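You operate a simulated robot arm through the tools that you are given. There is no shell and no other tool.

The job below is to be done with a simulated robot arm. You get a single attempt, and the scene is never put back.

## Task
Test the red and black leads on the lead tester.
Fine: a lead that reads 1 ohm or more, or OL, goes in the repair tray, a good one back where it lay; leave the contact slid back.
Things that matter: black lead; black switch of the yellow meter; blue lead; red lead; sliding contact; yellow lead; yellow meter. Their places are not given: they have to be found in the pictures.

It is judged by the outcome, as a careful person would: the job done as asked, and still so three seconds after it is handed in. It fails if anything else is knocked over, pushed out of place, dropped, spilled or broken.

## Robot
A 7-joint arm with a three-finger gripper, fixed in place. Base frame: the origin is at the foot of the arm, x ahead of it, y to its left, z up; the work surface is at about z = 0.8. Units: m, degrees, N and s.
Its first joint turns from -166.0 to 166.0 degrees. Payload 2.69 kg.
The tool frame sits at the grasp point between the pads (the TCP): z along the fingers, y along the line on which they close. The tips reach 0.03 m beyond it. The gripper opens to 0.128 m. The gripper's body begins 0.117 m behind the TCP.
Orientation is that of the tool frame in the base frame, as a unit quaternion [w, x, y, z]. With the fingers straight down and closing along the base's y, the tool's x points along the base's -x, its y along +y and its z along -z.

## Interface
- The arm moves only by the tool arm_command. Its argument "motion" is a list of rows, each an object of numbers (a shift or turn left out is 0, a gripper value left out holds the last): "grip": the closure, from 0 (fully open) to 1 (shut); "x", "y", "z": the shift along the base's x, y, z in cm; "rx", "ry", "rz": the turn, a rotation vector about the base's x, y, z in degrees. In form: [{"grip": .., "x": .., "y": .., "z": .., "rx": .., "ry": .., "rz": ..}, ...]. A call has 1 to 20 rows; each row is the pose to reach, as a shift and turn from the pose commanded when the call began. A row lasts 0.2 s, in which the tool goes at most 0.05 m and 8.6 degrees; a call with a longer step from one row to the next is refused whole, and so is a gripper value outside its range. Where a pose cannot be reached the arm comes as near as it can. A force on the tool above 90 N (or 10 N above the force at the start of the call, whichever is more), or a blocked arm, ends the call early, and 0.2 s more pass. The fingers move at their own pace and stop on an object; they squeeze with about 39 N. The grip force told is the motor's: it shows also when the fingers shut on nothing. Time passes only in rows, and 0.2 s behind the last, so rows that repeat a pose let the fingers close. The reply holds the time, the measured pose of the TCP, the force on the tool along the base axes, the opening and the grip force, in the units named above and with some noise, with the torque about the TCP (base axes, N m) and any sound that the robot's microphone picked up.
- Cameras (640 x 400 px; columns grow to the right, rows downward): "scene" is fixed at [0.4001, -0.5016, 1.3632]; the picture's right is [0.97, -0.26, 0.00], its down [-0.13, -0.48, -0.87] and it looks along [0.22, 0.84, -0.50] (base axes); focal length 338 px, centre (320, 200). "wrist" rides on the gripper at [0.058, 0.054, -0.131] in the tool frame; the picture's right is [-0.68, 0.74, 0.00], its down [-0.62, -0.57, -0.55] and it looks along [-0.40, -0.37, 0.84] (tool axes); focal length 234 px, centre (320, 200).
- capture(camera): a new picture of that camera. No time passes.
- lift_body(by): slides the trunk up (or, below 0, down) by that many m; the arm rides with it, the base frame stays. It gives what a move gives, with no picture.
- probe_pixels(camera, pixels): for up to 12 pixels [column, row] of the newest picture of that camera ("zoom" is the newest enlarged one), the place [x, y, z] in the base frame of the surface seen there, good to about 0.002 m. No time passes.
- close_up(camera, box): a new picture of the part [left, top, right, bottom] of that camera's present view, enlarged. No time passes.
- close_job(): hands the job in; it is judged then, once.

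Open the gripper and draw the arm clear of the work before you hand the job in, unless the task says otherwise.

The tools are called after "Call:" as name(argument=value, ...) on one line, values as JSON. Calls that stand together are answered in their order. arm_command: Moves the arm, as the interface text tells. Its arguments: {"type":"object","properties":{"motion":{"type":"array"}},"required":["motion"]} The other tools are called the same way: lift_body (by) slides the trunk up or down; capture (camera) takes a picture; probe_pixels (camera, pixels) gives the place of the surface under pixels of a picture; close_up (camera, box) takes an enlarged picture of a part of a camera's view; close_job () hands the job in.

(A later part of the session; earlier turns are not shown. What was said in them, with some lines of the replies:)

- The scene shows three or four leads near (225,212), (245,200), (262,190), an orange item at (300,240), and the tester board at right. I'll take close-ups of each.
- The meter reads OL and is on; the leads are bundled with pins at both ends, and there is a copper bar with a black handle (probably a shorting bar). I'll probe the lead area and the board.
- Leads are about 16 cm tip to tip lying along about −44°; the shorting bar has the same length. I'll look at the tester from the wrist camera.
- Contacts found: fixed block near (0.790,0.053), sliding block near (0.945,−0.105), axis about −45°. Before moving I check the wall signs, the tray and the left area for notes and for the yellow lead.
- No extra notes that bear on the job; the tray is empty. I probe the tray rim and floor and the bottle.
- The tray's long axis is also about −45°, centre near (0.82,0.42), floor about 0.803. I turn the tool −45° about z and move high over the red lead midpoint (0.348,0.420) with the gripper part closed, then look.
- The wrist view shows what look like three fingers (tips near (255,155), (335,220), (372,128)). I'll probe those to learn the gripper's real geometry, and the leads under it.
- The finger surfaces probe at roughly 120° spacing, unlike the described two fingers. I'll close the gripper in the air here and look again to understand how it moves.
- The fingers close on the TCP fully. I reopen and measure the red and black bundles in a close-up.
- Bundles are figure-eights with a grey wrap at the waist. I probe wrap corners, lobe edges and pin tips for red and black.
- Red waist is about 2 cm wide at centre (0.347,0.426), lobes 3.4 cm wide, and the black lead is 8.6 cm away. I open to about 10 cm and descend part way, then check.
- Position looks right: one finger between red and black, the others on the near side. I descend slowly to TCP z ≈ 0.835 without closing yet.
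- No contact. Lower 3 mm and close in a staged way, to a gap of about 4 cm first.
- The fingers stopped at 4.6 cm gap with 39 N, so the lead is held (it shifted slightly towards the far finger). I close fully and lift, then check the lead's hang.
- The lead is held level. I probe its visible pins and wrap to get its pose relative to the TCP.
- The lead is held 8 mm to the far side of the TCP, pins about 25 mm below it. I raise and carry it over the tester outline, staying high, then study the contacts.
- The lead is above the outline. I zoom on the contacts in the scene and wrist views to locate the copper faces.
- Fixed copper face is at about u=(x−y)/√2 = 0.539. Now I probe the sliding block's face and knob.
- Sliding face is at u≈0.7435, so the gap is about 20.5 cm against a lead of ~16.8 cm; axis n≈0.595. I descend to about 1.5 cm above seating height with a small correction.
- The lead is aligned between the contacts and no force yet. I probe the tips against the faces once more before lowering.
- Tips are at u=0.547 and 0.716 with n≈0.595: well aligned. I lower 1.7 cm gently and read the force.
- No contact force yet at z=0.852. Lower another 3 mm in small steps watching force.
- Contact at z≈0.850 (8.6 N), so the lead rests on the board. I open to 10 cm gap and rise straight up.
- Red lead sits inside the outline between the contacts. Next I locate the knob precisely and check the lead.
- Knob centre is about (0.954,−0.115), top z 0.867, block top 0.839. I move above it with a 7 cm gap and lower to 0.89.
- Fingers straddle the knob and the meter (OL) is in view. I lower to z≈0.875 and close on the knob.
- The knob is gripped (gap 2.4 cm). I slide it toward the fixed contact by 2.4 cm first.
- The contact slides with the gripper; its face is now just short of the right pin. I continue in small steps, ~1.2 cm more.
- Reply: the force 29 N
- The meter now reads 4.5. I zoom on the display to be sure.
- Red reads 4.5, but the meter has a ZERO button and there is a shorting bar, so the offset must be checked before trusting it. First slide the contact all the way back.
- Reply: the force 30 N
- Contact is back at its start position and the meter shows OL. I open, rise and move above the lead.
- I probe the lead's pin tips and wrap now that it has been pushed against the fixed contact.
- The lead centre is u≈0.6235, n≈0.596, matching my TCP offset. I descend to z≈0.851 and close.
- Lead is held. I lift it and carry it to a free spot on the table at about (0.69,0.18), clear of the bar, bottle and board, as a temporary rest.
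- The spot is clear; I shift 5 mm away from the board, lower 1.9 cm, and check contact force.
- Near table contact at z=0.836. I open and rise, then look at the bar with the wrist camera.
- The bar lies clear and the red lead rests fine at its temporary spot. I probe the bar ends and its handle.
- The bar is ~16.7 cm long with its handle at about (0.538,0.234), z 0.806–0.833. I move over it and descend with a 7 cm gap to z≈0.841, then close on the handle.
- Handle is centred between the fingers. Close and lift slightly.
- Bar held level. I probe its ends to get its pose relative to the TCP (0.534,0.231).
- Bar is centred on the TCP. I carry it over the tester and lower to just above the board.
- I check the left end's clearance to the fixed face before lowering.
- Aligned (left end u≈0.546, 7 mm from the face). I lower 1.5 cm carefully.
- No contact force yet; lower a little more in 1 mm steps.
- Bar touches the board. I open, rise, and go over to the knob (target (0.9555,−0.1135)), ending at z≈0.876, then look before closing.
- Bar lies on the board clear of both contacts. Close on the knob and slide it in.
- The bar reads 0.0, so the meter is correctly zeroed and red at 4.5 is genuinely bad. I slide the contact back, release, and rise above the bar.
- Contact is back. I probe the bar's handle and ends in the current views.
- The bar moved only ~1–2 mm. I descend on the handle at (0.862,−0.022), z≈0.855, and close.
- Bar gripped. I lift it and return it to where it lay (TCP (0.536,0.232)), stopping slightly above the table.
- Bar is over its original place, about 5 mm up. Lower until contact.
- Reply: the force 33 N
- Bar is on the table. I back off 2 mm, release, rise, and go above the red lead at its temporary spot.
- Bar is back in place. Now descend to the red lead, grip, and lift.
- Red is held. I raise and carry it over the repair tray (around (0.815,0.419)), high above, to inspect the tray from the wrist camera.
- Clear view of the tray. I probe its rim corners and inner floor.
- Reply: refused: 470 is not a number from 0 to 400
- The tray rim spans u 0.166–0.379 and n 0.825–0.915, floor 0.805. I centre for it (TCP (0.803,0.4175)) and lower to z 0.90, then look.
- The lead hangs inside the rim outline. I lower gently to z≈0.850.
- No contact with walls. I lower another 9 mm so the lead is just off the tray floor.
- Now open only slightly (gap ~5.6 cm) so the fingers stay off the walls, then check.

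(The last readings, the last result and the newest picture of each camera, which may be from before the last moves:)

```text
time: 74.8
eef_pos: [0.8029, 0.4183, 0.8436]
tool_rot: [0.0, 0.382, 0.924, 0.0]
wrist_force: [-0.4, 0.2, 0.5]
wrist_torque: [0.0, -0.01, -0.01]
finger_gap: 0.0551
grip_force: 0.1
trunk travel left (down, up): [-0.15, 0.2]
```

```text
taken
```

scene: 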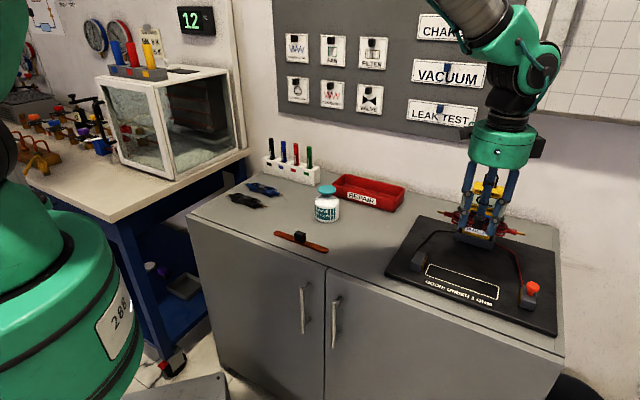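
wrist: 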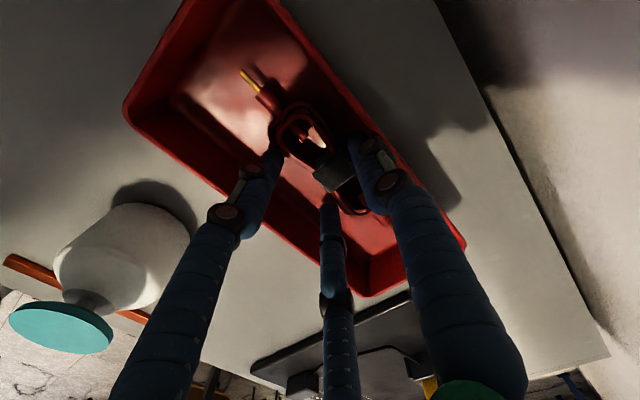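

Released. I rise straight up and verify that the lead stayed in the tray.

Call:
arm_command(motion=[{"z": 1}, {"z": 3}, {"z": 6}, {"z": 10}, {"z": 14}, {"z": 17}, {"z": 17}])

Call:
close_up(camera="scene", box=[300, 120, 440, 230])

Call:
capture(camera="wrist")

```text
time: 76.4
eef_pos: [0.8043, 0.4196, 1.0135]
tool_rot: [0.0, 0.383, 0.924, 0.0]
wrist_force: [-0.5, 0.2, 0.6]
wrist_torque: [0.03, -0.04, 0.01]
finger_gap: 0.0548
grip_force: 0.0
trunk travel left (down, up): [-0.15, 0.2]
```

```text
3.64 times, centred on (370, 175) of scene
```

zoom: 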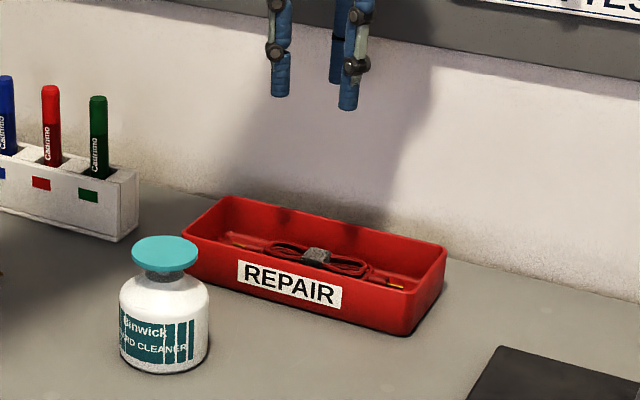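

```text
taken
```

wrist: 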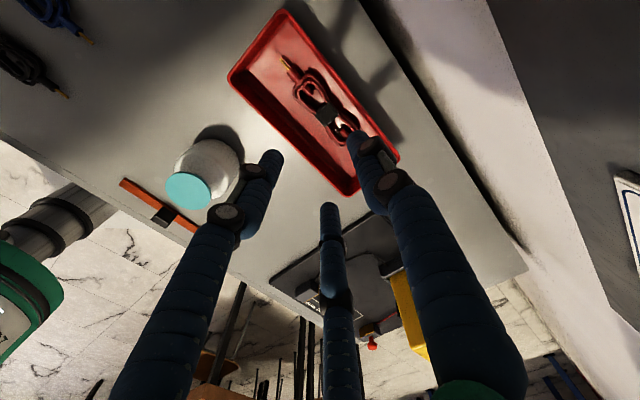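

Red is in the repair tray. Now over to the black lead (centre ≈ (0.410,0.484)); I go above it with a 10 cm gap and look.

Call:
arm_command(motion=[{"x": -3.6, "y": 0.5}, {"x": -7.2, "y": 1.1}, {"x": -10.9, "y": 1.6}, {"x": -14.5, "y": 2.2}, {"x": -18.1, "y": 2.7}, {"x": -21.7, "y": 3.3}, {"x": -25.4, "y": 3.8}, {"x": -29, "y": 4.4}, {"x": -32.6, "y": 4.9}, {"x": -36.2, "y": 5.5}, {"x": -39.87, "y": 6.02, "grip": 0.22}, {"x": -39.87, "y": 6.02, "z": -4}, {"x": -39.87, "y": 6.02, "z": -8}, {"x": -39.87, "y": 6.02, "z": -8}])

Call:
capture(camera="wrist")

Call:
close_up(camera="scene", box=[190, 130, 310, 230])

```text
time: 79.4
eef_pos: [0.4023, 0.4775, 0.9328]
tool_rot: [0.0, 0.383, 0.924, -0.001]
wrist_force: [0.0, 0.9, -0.6]
wrist_torque: [-0.04, 0.05, -0.03]
finger_gap: 0.0999
grip_force: 0.1
trunk travel left (down, up): [-0.15, 0.2]
```

```text
taken
```

wrist: 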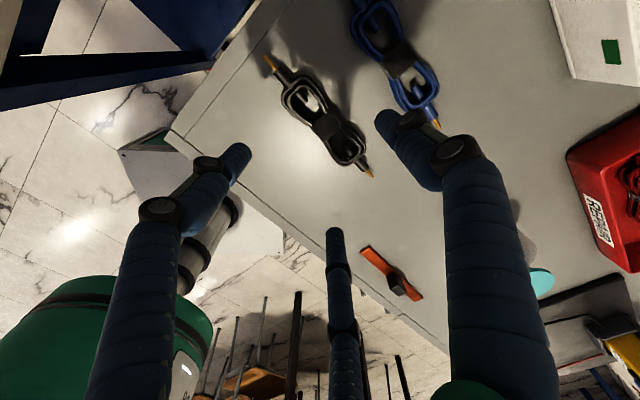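

```text
4.00 times, centred on (250, 180) of scene
```

zoom: 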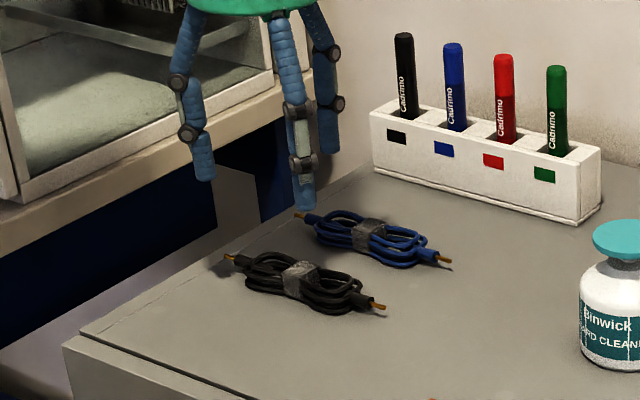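

I record the black lead's exact resting pose now (pins, wrap), so that I can put it back there.

Call:
close_up(camera="wrist", box=[250, 40, 390, 190])

Call:
probe_pixels(camera="wrist", pixels=[[267, 57], [272, 65], [372, 175], [366, 168], [326, 126], [283, 100], [312, 80], [336, 162], [363, 140], [317, 122], [334, 118], [435, 123]])

Call:
close_up(camera="scene", box=[190, 170, 350, 270])

Call:
probe_pixels(camera="zoom", pixels=[[150, 98], [222, 118], [304, 147], [146, 97], [306, 148]])

```text
2.67 times, centred on (320, 115) of wrist
```

zoom: 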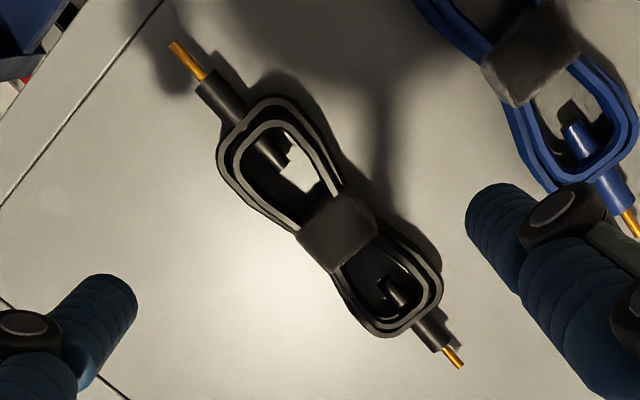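

```text
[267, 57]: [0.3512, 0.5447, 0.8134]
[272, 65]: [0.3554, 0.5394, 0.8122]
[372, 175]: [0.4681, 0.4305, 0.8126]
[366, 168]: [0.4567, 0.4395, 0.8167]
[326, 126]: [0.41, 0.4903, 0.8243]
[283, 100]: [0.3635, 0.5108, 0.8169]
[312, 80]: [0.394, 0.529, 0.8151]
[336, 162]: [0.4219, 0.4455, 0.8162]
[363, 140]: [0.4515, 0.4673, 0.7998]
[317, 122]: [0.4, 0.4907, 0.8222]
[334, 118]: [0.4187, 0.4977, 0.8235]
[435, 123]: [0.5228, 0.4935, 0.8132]
```

```text
4.00 times, centred on (270, 220) of scene
```

zoom: 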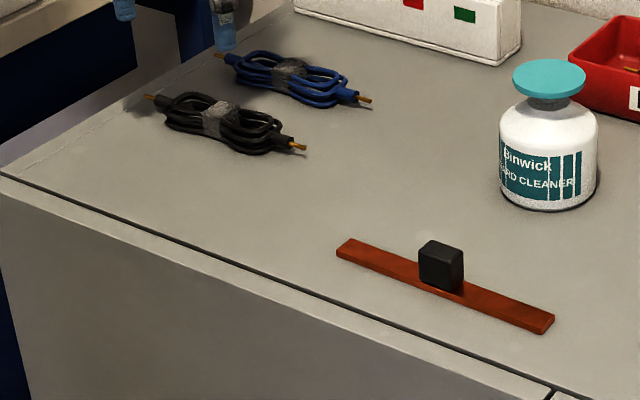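

```text
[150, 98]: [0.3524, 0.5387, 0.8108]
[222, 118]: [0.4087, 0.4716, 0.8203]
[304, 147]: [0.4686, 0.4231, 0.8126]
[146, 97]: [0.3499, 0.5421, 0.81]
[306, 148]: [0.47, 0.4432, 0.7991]
```

Black lead centre is u≈−0.0535, n≈0.6325. I descend to z≈0.836 with the n-offset already applied, then close.

Call:
arm_command(motion=[{"x": -0.07, "y": 0.14}, {"x": -0.07, "y": 0.14, "z": -3}, {"x": -0.07, "y": 0.14, "z": -6}, {"x": -0.07, "y": 0.14, "z": -8}, {"x": -0.07, "y": 0.14, "z": -9.3}, {"x": -0.07, "y": 0.14, "z": -9.6}, {"x": -0.07, "y": 0.14, "z": -9.6}])

Call:
close_up(camera="scene", box=[190, 130, 310, 230])

Call:
capture(camera="wrist")

```text
time: 81.0
eef_pos: [0.4042, 0.4784, 0.837]
tool_rot: [0.0, 0.382, 0.924, -0.001]
wrist_force: [0.6, 0.0, 0.6]
wrist_torque: [0.01, 0.04, -0.03]
finger_gap: 0.0998
grip_force: 0.0
trunk travel left (down, up): [-0.15, 0.2]
```

```text
4.00 times, centred on (250, 180) of scene
```

zoom: 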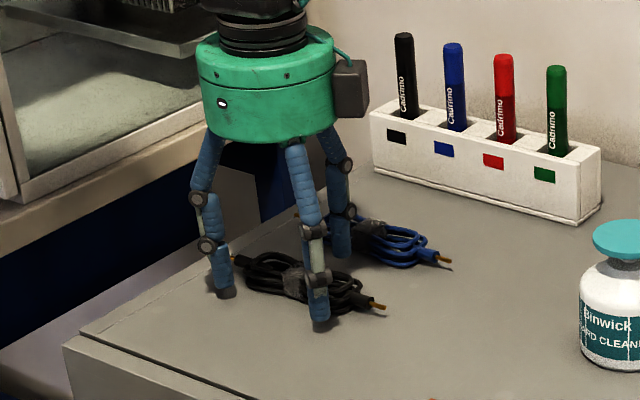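

```text
taken
```

wrist: 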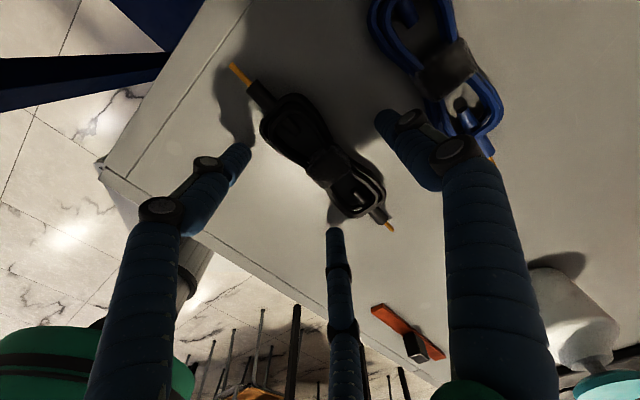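

No contact with anything; the blue lead is clear of the far finger. Close, then compare the pins before lifting.

Call:
arm_command(motion=[{"grip": 0.6}, {"grip": 1}, {"grip": 1}, {"grip": 1}])

Call:
close_up(camera="scene", box=[190, 130, 310, 230])

Call:
probe_pixels(camera="zoom", pixels=[[382, 307], [376, 304], [231, 258]])

Call:
capture(camera="wrist")

```text
time: 82.0
eef_pos: [0.4037, 0.4787, 0.8373]
tool_rot: [0.0, 0.383, 0.924, 0.0]
wrist_force: [0.4, -0.1, 0.5]
wrist_torque: [-0.02, -0.01, 0.04]
finger_gap: 0.046
grip_force: 39.8
trunk travel left (down, up): [-0.15, 0.2]
```

```text
4.00 times, centred on (250, 180) of scene
```

zoom: 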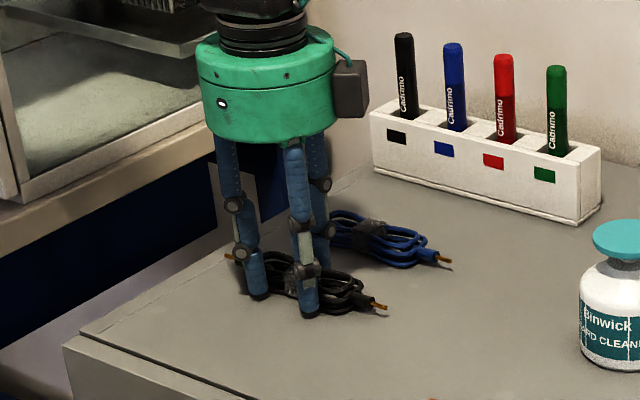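

```text
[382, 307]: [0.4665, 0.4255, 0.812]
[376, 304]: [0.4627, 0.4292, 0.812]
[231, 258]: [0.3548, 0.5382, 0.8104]
```

```text
taken
```

wrist: 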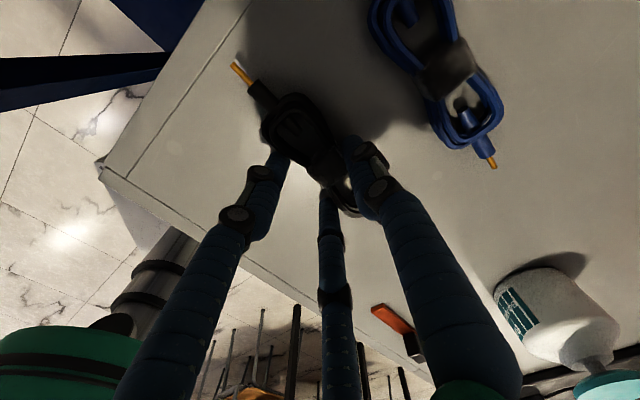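

Black is gripped with barely any shift. I lift and carry it to the tester, same placement pose as the red one.

Call:
arm_command(motion=[{"z": 1.5}, {"z": 5}, {"z": 9.5}, {"z": 14}, {"z": 14, "x": 2.85, "y": -3.18}, {"z": 14, "x": 5.71, "y": -6.36}, {"z": 14, "x": 8.56, "y": -9.54}, {"z": 14, "x": 11.42, "y": -12.72}, {"z": 14, "x": 14.27, "y": -15.9}, {"z": 14, "x": 17.12, "y": -19.08}, {"z": 14, "x": 19.98, "y": -22.26}, {"z": 14, "x": 22.83, "y": -25.45}, {"z": 14, "x": 25.68, "y": -28.63}, {"z": 14, "x": 28.54, "y": -31.81}, {"z": 14, "x": 31.39, "y": -34.99}, {"z": 14, "x": 34.25, "y": -38.17}, {"z": 14, "x": 37.1, "y": -41.35}, {"z": 14, "x": 39.95, "y": -44.53}, {"z": 14, "x": 42.81, "y": -47.71}, {"z": 14, "x": 45.66, "y": -50.89}])

Call:
capture(camera="wrist")

Call:
close_up(camera="scene", box=[390, 150, 560, 320])

```text
time: 86.2
eef_pos: [0.8593, -0.0311, 0.9783]
tool_rot: [0.0, 0.383, 0.924, -0.001]
wrist_force: [-0.2, 0.3, -1.7]
wrist_torque: [-0.02, -0.02, 0.01]
finger_gap: 0.0457
grip_force: 39.0
trunk travel left (down, up): [-0.15, 0.2]
```

```text
taken
```

wrist: 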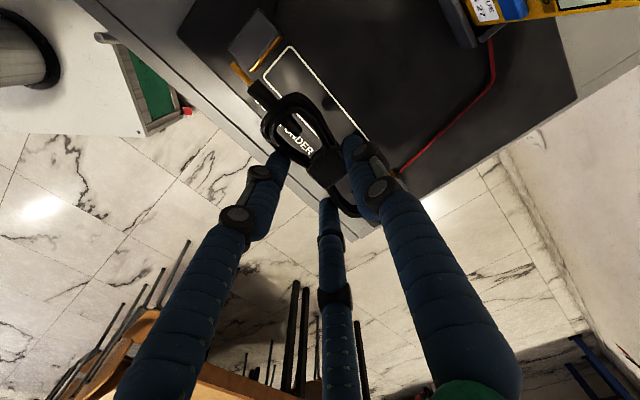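

```text
2.35 times, centred on (475, 235) of scene
```

zoom: 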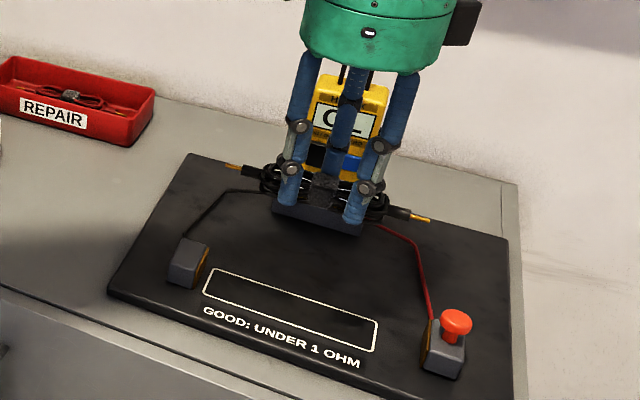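

I probe its pin tips to check alignment before lowering.

Call:
probe_pixels(camera="wrist", pixels=[[233, 66], [241, 76]])

Call:
probe_pixels(camera="zoom", pixels=[[228, 165], [235, 167], [428, 219], [420, 217]])

```text
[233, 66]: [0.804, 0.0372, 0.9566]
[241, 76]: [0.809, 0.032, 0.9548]
```

```text
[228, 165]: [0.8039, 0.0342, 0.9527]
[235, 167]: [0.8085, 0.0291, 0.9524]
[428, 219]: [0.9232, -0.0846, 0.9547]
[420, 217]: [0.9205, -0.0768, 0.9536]
```

Left tip is at u≈0.543, close to the fixed face, so I shift +5 mm along u and lower to just above the board.

Call:
arm_command(motion=[{"x": 0.4, "y": -0.3}, {"x": 0.4, "y": -0.3, "z": -4}, {"x": 0.4, "y": -0.3, "z": -8}, {"x": 0.4, "y": -0.3, "z": -11}, {"x": 0.4, "y": -0.3, "z": -12.3}, {"x": 0.4, "y": -0.3, "z": -12.5}, {"x": 0.4, "y": -0.3, "z": -12.5}])

Call:
close_up(camera="scene", box=[390, 200, 560, 320])

```text
time: 87.8
eef_pos: [0.8625, -0.0333, 0.8519]
tool_rot: [-0.001, 0.383, 0.924, 0.001]
wrist_force: [0.2, -0.5, -0.8]
wrist_torque: [0.01, -0.01, 0.02]
finger_gap: 0.0458
grip_force: 39.0
trunk travel left (down, up): [-0.15, 0.2]
```

```text
3.33 times, centred on (475, 260) of scene
```

zoom: 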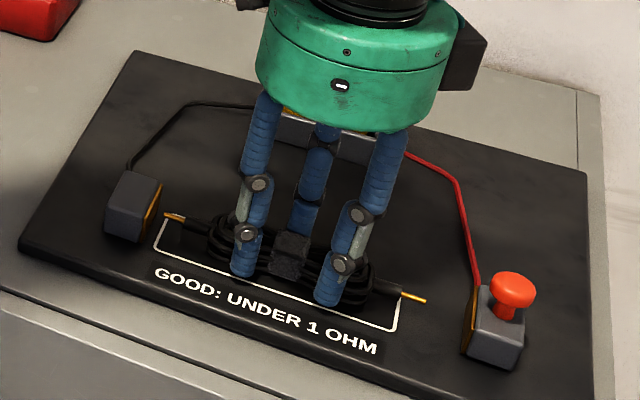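

Aligned inside the outline. Lower the last millimetres and check force.

Call:
arm_command(motion=[{"z": -0.15}, {"z": -0.25}, {"z": -0.25}])

```text
time: 88.6
eef_pos: [0.8633, -0.0325, 0.8512]
tool_rot: [0.002, 0.383, 0.924, 0.0]
wrist_force: [-5.7, 2.5, 11.7]
wrist_torque: [0.14, 0.07, 0.07]
finger_gap: 0.0456
grip_force: 39.1
trunk travel left (down, up): [-0.15, 0.2]
```

Board contact felt. Open to 10 cm, rise, and go to the knob.

Call:
arm_command(motion=[{"z": 0.1, "grip": 0.5}, {"z": 0.1, "grip": 0.22}, {"z": 0.1, "grip": 0.22}, {"z": 2}, {"z": 6}, {"z": 10}, {"z": 10, "x": 3, "y": -2.7, "grip": 0.45}, {"z": 10, "x": 6, "y": -5.4}, {"z": 10, "x": 9.12, "y": -8.09}, {"z": 6, "x": 9.12, "y": -8.09}, {"z": 3.5, "x": 9.12, "y": -8.09}, {"z": 2.65, "x": 9.12, "y": -8.09}, {"z": 2.65, "x": 9.12, "y": -8.09}])

Call:
close_up(camera="scene", box=[400, 160, 570, 320])

Call:
capture(camera="wrist")

```text
time: 91.4
eef_pos: [0.9576, -0.1142, 0.875]
tool_rot: [0.0, 0.382, 0.924, 0.0]
wrist_force: [0.3, -0.3, 1.7]
wrist_torque: [0.03, 0.01, 0.01]
finger_gap: 0.0706
grip_force: 0.1
trunk travel left (down, up): [-0.15, 0.2]
```

```text
2.50 times, centred on (485, 240) of scene
```

zoom: 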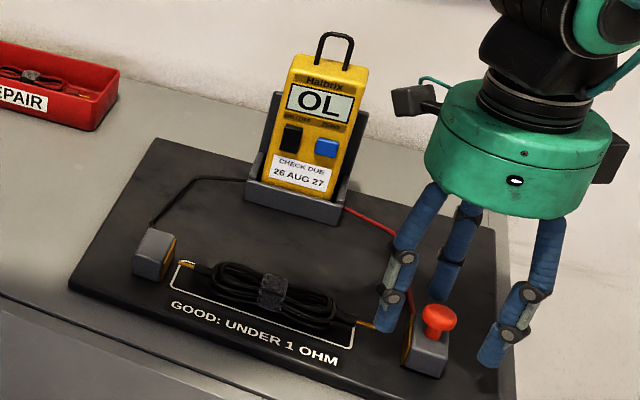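

```text
taken
```

wrist: 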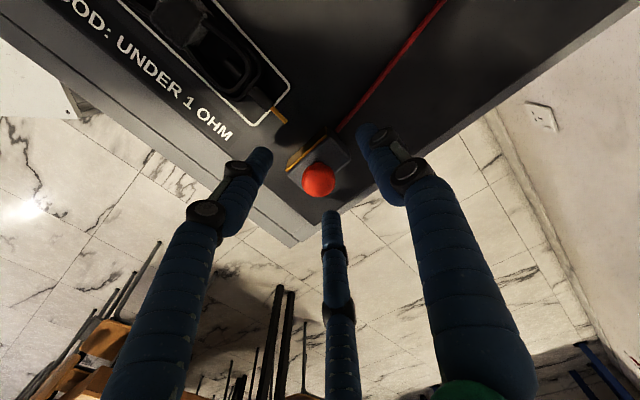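

Black lead is in place with OL shown. Grip the knob and slide it in 3 cm.

Call:
arm_command(motion=[{"grip": 0.75}, {"grip": 1}, {"grip": 1}, {"x": -0.3, "y": 0.3}, {"x": -0.6, "y": 0.6}, {"x": -0.9, "y": 0.9}, {"x": -1.2, "y": 1.2}, {"x": -1.5, "y": 1.5}, {"x": -1.8, "y": 1.8}, {"x": -2.0, "y": 2.0}, {"x": -2.2, "y": 2.2}, {"x": -2.2, "y": 2.2}])

Call:
close_up(camera="scene", box=[400, 160, 570, 320])

```text
time: 94.0
eef_pos: [0.9345, -0.0935, 0.8756]
tool_rot: [0.001, 0.383, 0.924, 0.001]
wrist_force: [18.4, -10.1, 0.9]
wrist_torque: [-0.3, -0.61, 0.04]
finger_gap: 0.0227
grip_force: 45.1
trunk travel left (down, up): [-0.15, 0.2]
```

```text
2.50 times, centred on (485, 240) of scene
```

zoom: 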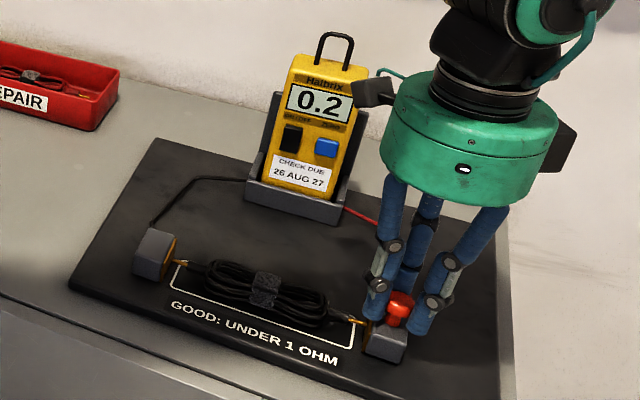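

Reads 0.2 — I zoom to confirm.

Call:
close_up(camera="scene", box=[465, 165, 515, 215])

```text
8.00 times, centred on (490, 190) of scene
```

zoom: 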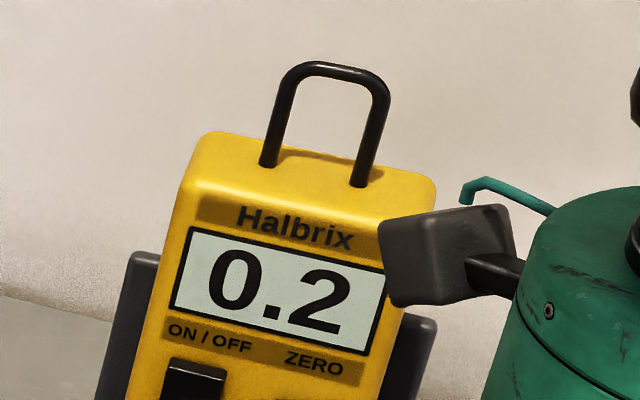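

Black reads 0.2 ohm, with the bar at 0.0: good. Slide the contact fully back, release, and rise over the lead.

Call:
arm_command(motion=[{"x": 0.3, "y": -0.3}, {"x": 0.6, "y": -0.6}, {"x": 0.9, "y": -0.9}, {"x": 1.2, "y": -1.2}, {"x": 1.5, "y": -1.5}, {"x": 1.8, "y": -1.8}, {"x": 2.1, "y": -2.1}, {"x": 2.25, "y": -2.25}, {"x": 2.25, "y": -2.25}, {"x": 2.2, "y": -2.2, "grip": 0.7}, {"x": 2.2, "y": -2.2, "grip": 0.45}, {"x": 2.2, "y": -2.2, "z": 1}, {"x": 2.2, "y": -2.2, "z": 4}, {"x": 2.2, "y": -2.2, "z": 8}, {"x": -1, "y": 1, "z": 9, "grip": 0.22}, {"x": -4, "y": 4, "z": 9}, {"x": -7.3, "y": 6.6, "z": 9}, {"x": -7.3, "y": 6.6, "z": 9}])

Call:
capture(camera="wrist")

Call:
close_up(camera="scene", box=[400, 180, 570, 320])

```text
time: 97.8
eef_pos: [0.861, -0.0248, 0.9669]
tool_rot: [0.0, 0.383, 0.924, 0.0]
wrist_force: [0.2, 0.2, 0.2]
wrist_torque: [-0.04, -0.05, 0.02]
finger_gap: 0.0996
grip_force: 0.1
trunk travel left (down, up): [-0.15, 0.2]
```

```text
taken
```

wrist: 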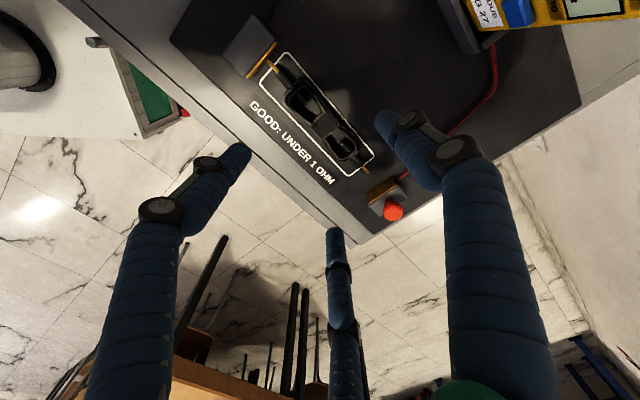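

```text
2.86 times, centred on (485, 250) of scene
```

zoom: 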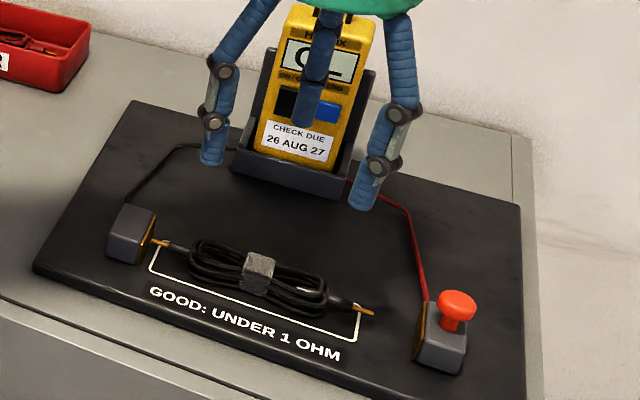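

Contact is back at its original place. I probe the black lead's pins and wrap, and the contact block.

Call:
probe_pixels(camera="wrist", pixels=[[269, 62], [276, 70], [367, 169], [360, 162], [326, 123], [393, 211]])

Call:
probe_pixels(camera="zoom", pixels=[[155, 243], [165, 245], [372, 314], [364, 311], [259, 262], [425, 330], [457, 302]])

```text
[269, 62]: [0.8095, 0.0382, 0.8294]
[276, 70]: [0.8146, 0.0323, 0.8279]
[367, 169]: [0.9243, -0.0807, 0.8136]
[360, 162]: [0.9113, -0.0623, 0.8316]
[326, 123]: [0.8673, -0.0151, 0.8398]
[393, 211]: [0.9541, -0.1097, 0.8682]
```

```text
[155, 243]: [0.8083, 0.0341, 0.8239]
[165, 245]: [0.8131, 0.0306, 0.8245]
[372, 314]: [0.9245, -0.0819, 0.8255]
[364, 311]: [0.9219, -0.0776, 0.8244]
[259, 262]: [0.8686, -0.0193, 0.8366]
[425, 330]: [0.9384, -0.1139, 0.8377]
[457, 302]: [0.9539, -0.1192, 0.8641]
```

Lead centre ≈ u 0.628, n 0.597. I descend on it, close, and lift.

Call:
arm_command(motion=[{"x": -0.05, "y": -0.25}, {"x": -0.05, "y": -0.25, "z": -4}, {"x": -0.05, "y": -0.25, "z": -8}, {"x": -0.05, "y": -0.25, "z": -10.5}, {"x": -0.05, "y": -0.25, "z": -11.4}, {"x": -0.05, "y": -0.25, "z": -11.5}, {"x": -0.05, "y": -0.25, "z": -11.5, "grip": 0.6}, {"x": -0.05, "y": -0.25, "z": -11.5, "grip": 1}, {"x": -0.05, "y": -0.25, "z": -11.5, "grip": 1}, {"x": -0.05, "y": -0.25, "z": -11.5, "grip": 1}, {"x": -0.05, "y": -0.25, "z": -10}, {"x": -0.05, "y": -0.25, "z": -6}, {"x": -0.05, "y": -0.25, "z": -2}, {"x": -0.05, "y": -0.25, "z": 1}, {"x": -0.05, "y": -0.25, "z": 1}])

Call:
close_up(camera="scene", box=[390, 150, 560, 320])

Call:
capture(camera="wrist")

```text
time: 101.0
eef_pos: [0.8588, -0.0298, 0.9764]
tool_rot: [0.001, 0.383, 0.924, 0.001]
wrist_force: [0.3, -1.2, -0.4]
wrist_torque: [0.0, -0.03, 0.02]
finger_gap: 0.0456
grip_force: 39.2
trunk travel left (down, up): [-0.15, 0.2]
```

```text
2.35 times, centred on (475, 235) of scene
```

zoom: 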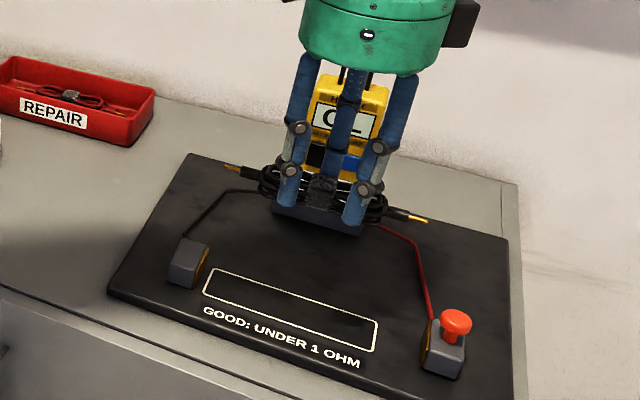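

```text
taken
```

wrist: 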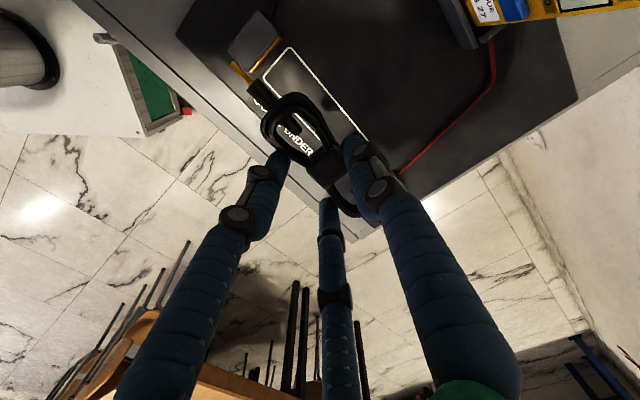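

The lead sits in the gripper just as in the first grasp (pin at wrist pixel (233,65)). I carry it back toward its original spot.

Call:
arm_command(motion=[{"x": -2.85, "y": 3.17}, {"x": -5.7, "y": 6.34}, {"x": -8.56, "y": 9.51}, {"x": -11.41, "y": 12.68}, {"x": -14.26, "y": 15.85}, {"x": -17.11, "y": 19.02}, {"x": -19.96, "y": 22.19}, {"x": -22.82, "y": 25.37}, {"x": -25.67, "y": 28.54}, {"x": -28.52, "y": 31.71}, {"x": -31.37, "y": 34.88}, {"x": -34.22, "y": 38.05}, {"x": -37.08, "y": 41.22}, {"x": -39.93, "y": 44.39}, {"x": -42.78, "y": 47.56}, {"x": -45.63, "y": 50.73}, {"x": -45.63, "y": 50.73, "z": -4}, {"x": -45.63, "y": 50.73, "z": -8}, {"x": -45.63, "y": 50.73, "z": -11.5}, {"x": -45.63, "y": 50.73, "z": -11.5}])

Call:
close_up(camera="scene", box=[190, 130, 310, 230])

Call:
capture(camera="wrist")

```text
time: 105.2
eef_pos: [0.4017, 0.4787, 0.8615]
tool_rot: [0.0, 0.383, 0.924, 0.0]
wrist_force: [1.1, 0.2, -1.1]
wrist_torque: [-0.04, 0.04, 0.0]
finger_gap: 0.0457
grip_force: 38.7
trunk travel left (down, up): [-0.15, 0.2]
```

```text
4.00 times, centred on (250, 180) of scene
```

zoom: 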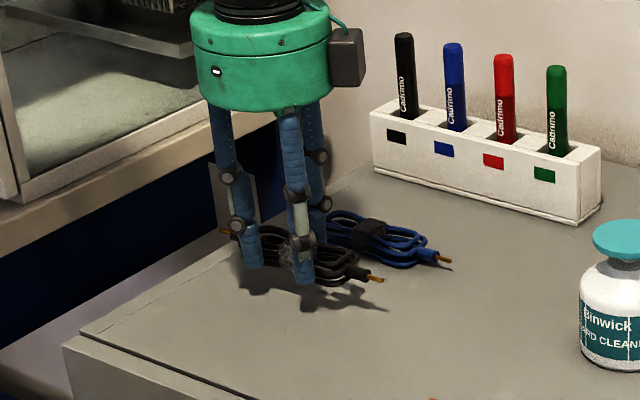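

```text
taken
```

wrist: 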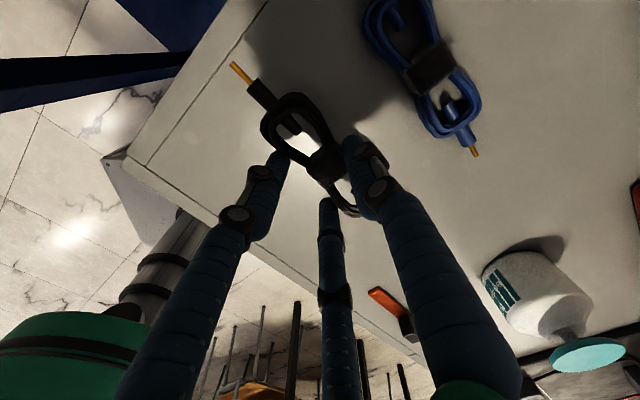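

Above its spot. Lower to the original grasp height (z≈0.837) and check.

Call:
arm_command(motion=[{"z": -0.8}, {"z": -1.6}, {"z": -2.2}, {"z": -2.45}, {"z": -2.45}])

Call:
close_up(camera="scene", box=[190, 130, 310, 230])

Call:
probe_pixels(camera="zoom", pixels=[[382, 307], [376, 304], [231, 258]])

```text
time: 106.4
eef_pos: [0.4037, 0.4782, 0.8377]
tool_rot: [0.001, 0.383, 0.924, 0.001]
wrist_force: [-0.8, -0.8, 3.5]
wrist_torque: [0.04, 0.0, 0.02]
finger_gap: 0.0454
grip_force: 39.2
trunk travel left (down, up): [-0.15, 0.2]
```

```text
4.00 times, centred on (250, 180) of scene
```

zoom: 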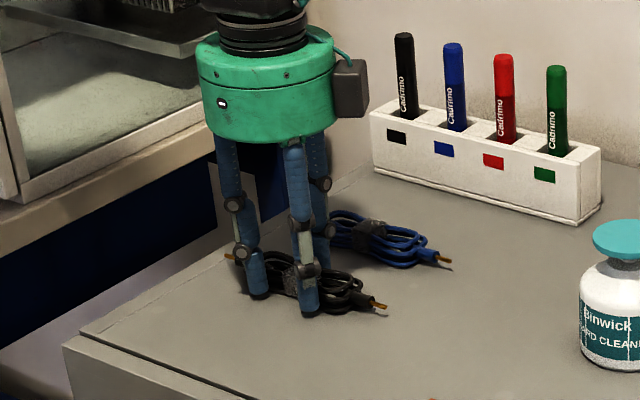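

```text
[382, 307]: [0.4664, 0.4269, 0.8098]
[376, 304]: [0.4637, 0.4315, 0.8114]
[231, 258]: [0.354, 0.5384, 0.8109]
```

The pins match the original pixels (382,307) and (231,258) within 2 mm, with light contact. Release with a 10 cm gap and rise.

Call:
arm_command(motion=[{"grip": 0.5}, {"grip": 0.22}, {"grip": 0.22}, {"z": 2}, {"z": 5}, {"z": 9}, {"z": 13}, {"z": 17}, {"z": 20}, {"z": 20, "x": 3, "y": -2}, {"z": 20, "x": 6, "y": -5}, {"z": 20, "x": 9, "y": -8}, {"z": 20, "x": 12, "y": -11}, {"z": 20, "x": 15, "y": -14}, {"z": 20, "x": 17, "y": -17}, {"z": 20, "x": 17, "y": -17}])

Call:
capture(camera="scene")

Call:
close_up(camera="scene", box=[190, 170, 350, 270])

Call:
close_up(camera="scene", box=[380, 160, 570, 340])

```text
time: 109.8
eef_pos: [0.5715, 0.3087, 1.0371]
tool_rot: [0.0, 0.384, 0.923, 0.0]
wrist_force: [0.6, -0.5, -0.3]
wrist_torque: [0.07, -0.01, -0.02]
finger_gap: 0.0998
grip_force: 0.1
trunk travel left (down, up): [-0.15, 0.2]
```

```text
taken
```

scene: 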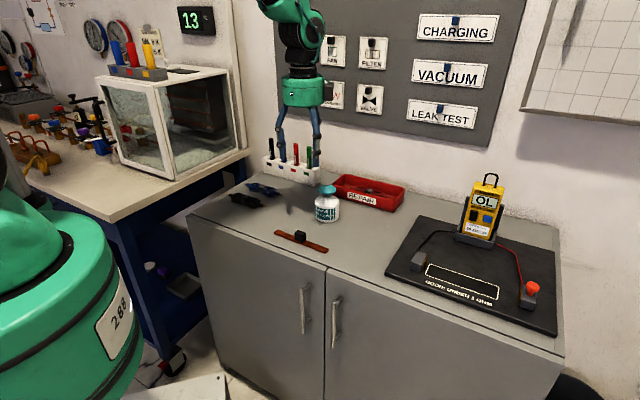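

```text
4.00 times, centred on (270, 220) of scene
```

zoom: 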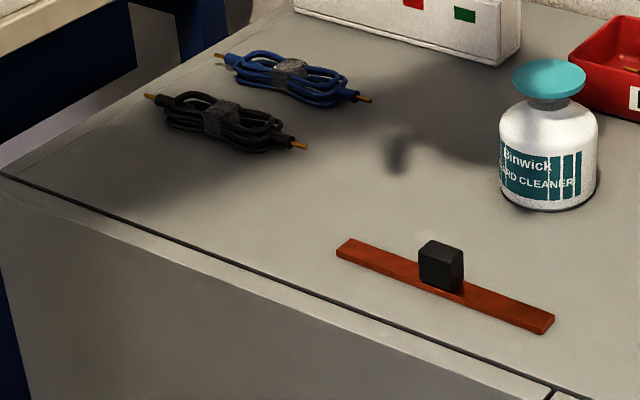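

```text
2.22 times, centred on (475, 250) of scene
```

zoom: 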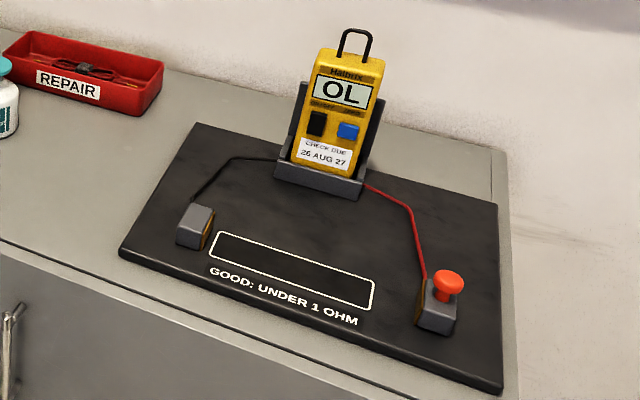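

Everything is in place: black back where it lay, red in the tray, bar returned, contact back (knob at (533,288) as at the start), meter OL. I move the arm to its starting area with the gripper open, then hand in.

Call:
arm_command(motion=[{"grip": 0, "z": 3}, {"z": 3, "x": 3, "y": -3}, {"z": 3, "x": 6, "y": -6}, {"z": 3, "x": 9, "y": -9}, {"z": 3, "x": 12, "y": -12}, {"z": 3, "x": 14, "y": -14}, {"z": 3, "x": 14, "y": -14}, {"z": 3, "x": 14, "y": -14}])

Call:
capture(camera="scene")

```text
time: 111.6
eef_pos: [0.7131, 0.1717, 1.0667]
tool_rot: [0.0, 0.383, 0.924, 0.0]
wrist_force: [0.2, 0.2, 0.4]
wrist_torque: [0.0, 0.01, 0.02]
finger_gap: 0.1283
grip_force: 0.0
trunk travel left (down, up): [-0.15, 0.2]
```

```text
taken
```

scene: 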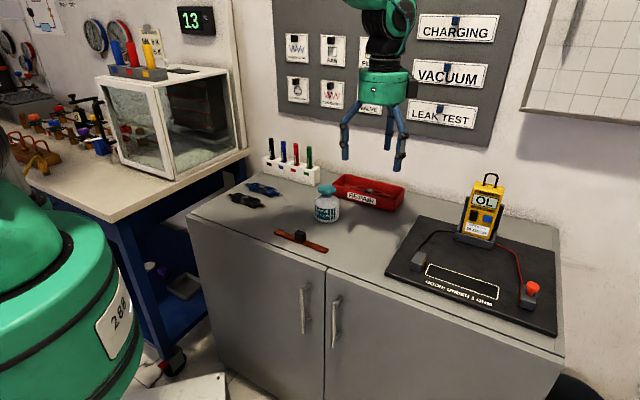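

The arm is clear, the gripper is open and the scene is settled, so I hand the job in.

Call:
close_job()

```text
The job is handed in.
```

I tested both leads and handed the job in; the tool confirmed the hand-in but gave no verdict.

| Lead | Reading | Result |
|---|---|---|
| Red | 4.5 ohm | In the repair tray |
| Black | 0.2 ohm | Back where it lay, to within about 2 mm |

- **Zero check:** After the red lead read 4.5, I laid the copper bar with the black handle across the contacts. It read 0.0, so the meter was zeroed and the red reading is real. I did not press the zero button. The bar is back in its place, to within a couple of millimetres.
- **Contact and meter:** The sliding contact is slid back to where it started. I never touched the meter, and it shows OL as it did at the start.
- **Other leads:** I left the blue lead alone. I found no yellow lead in any of the pictures.
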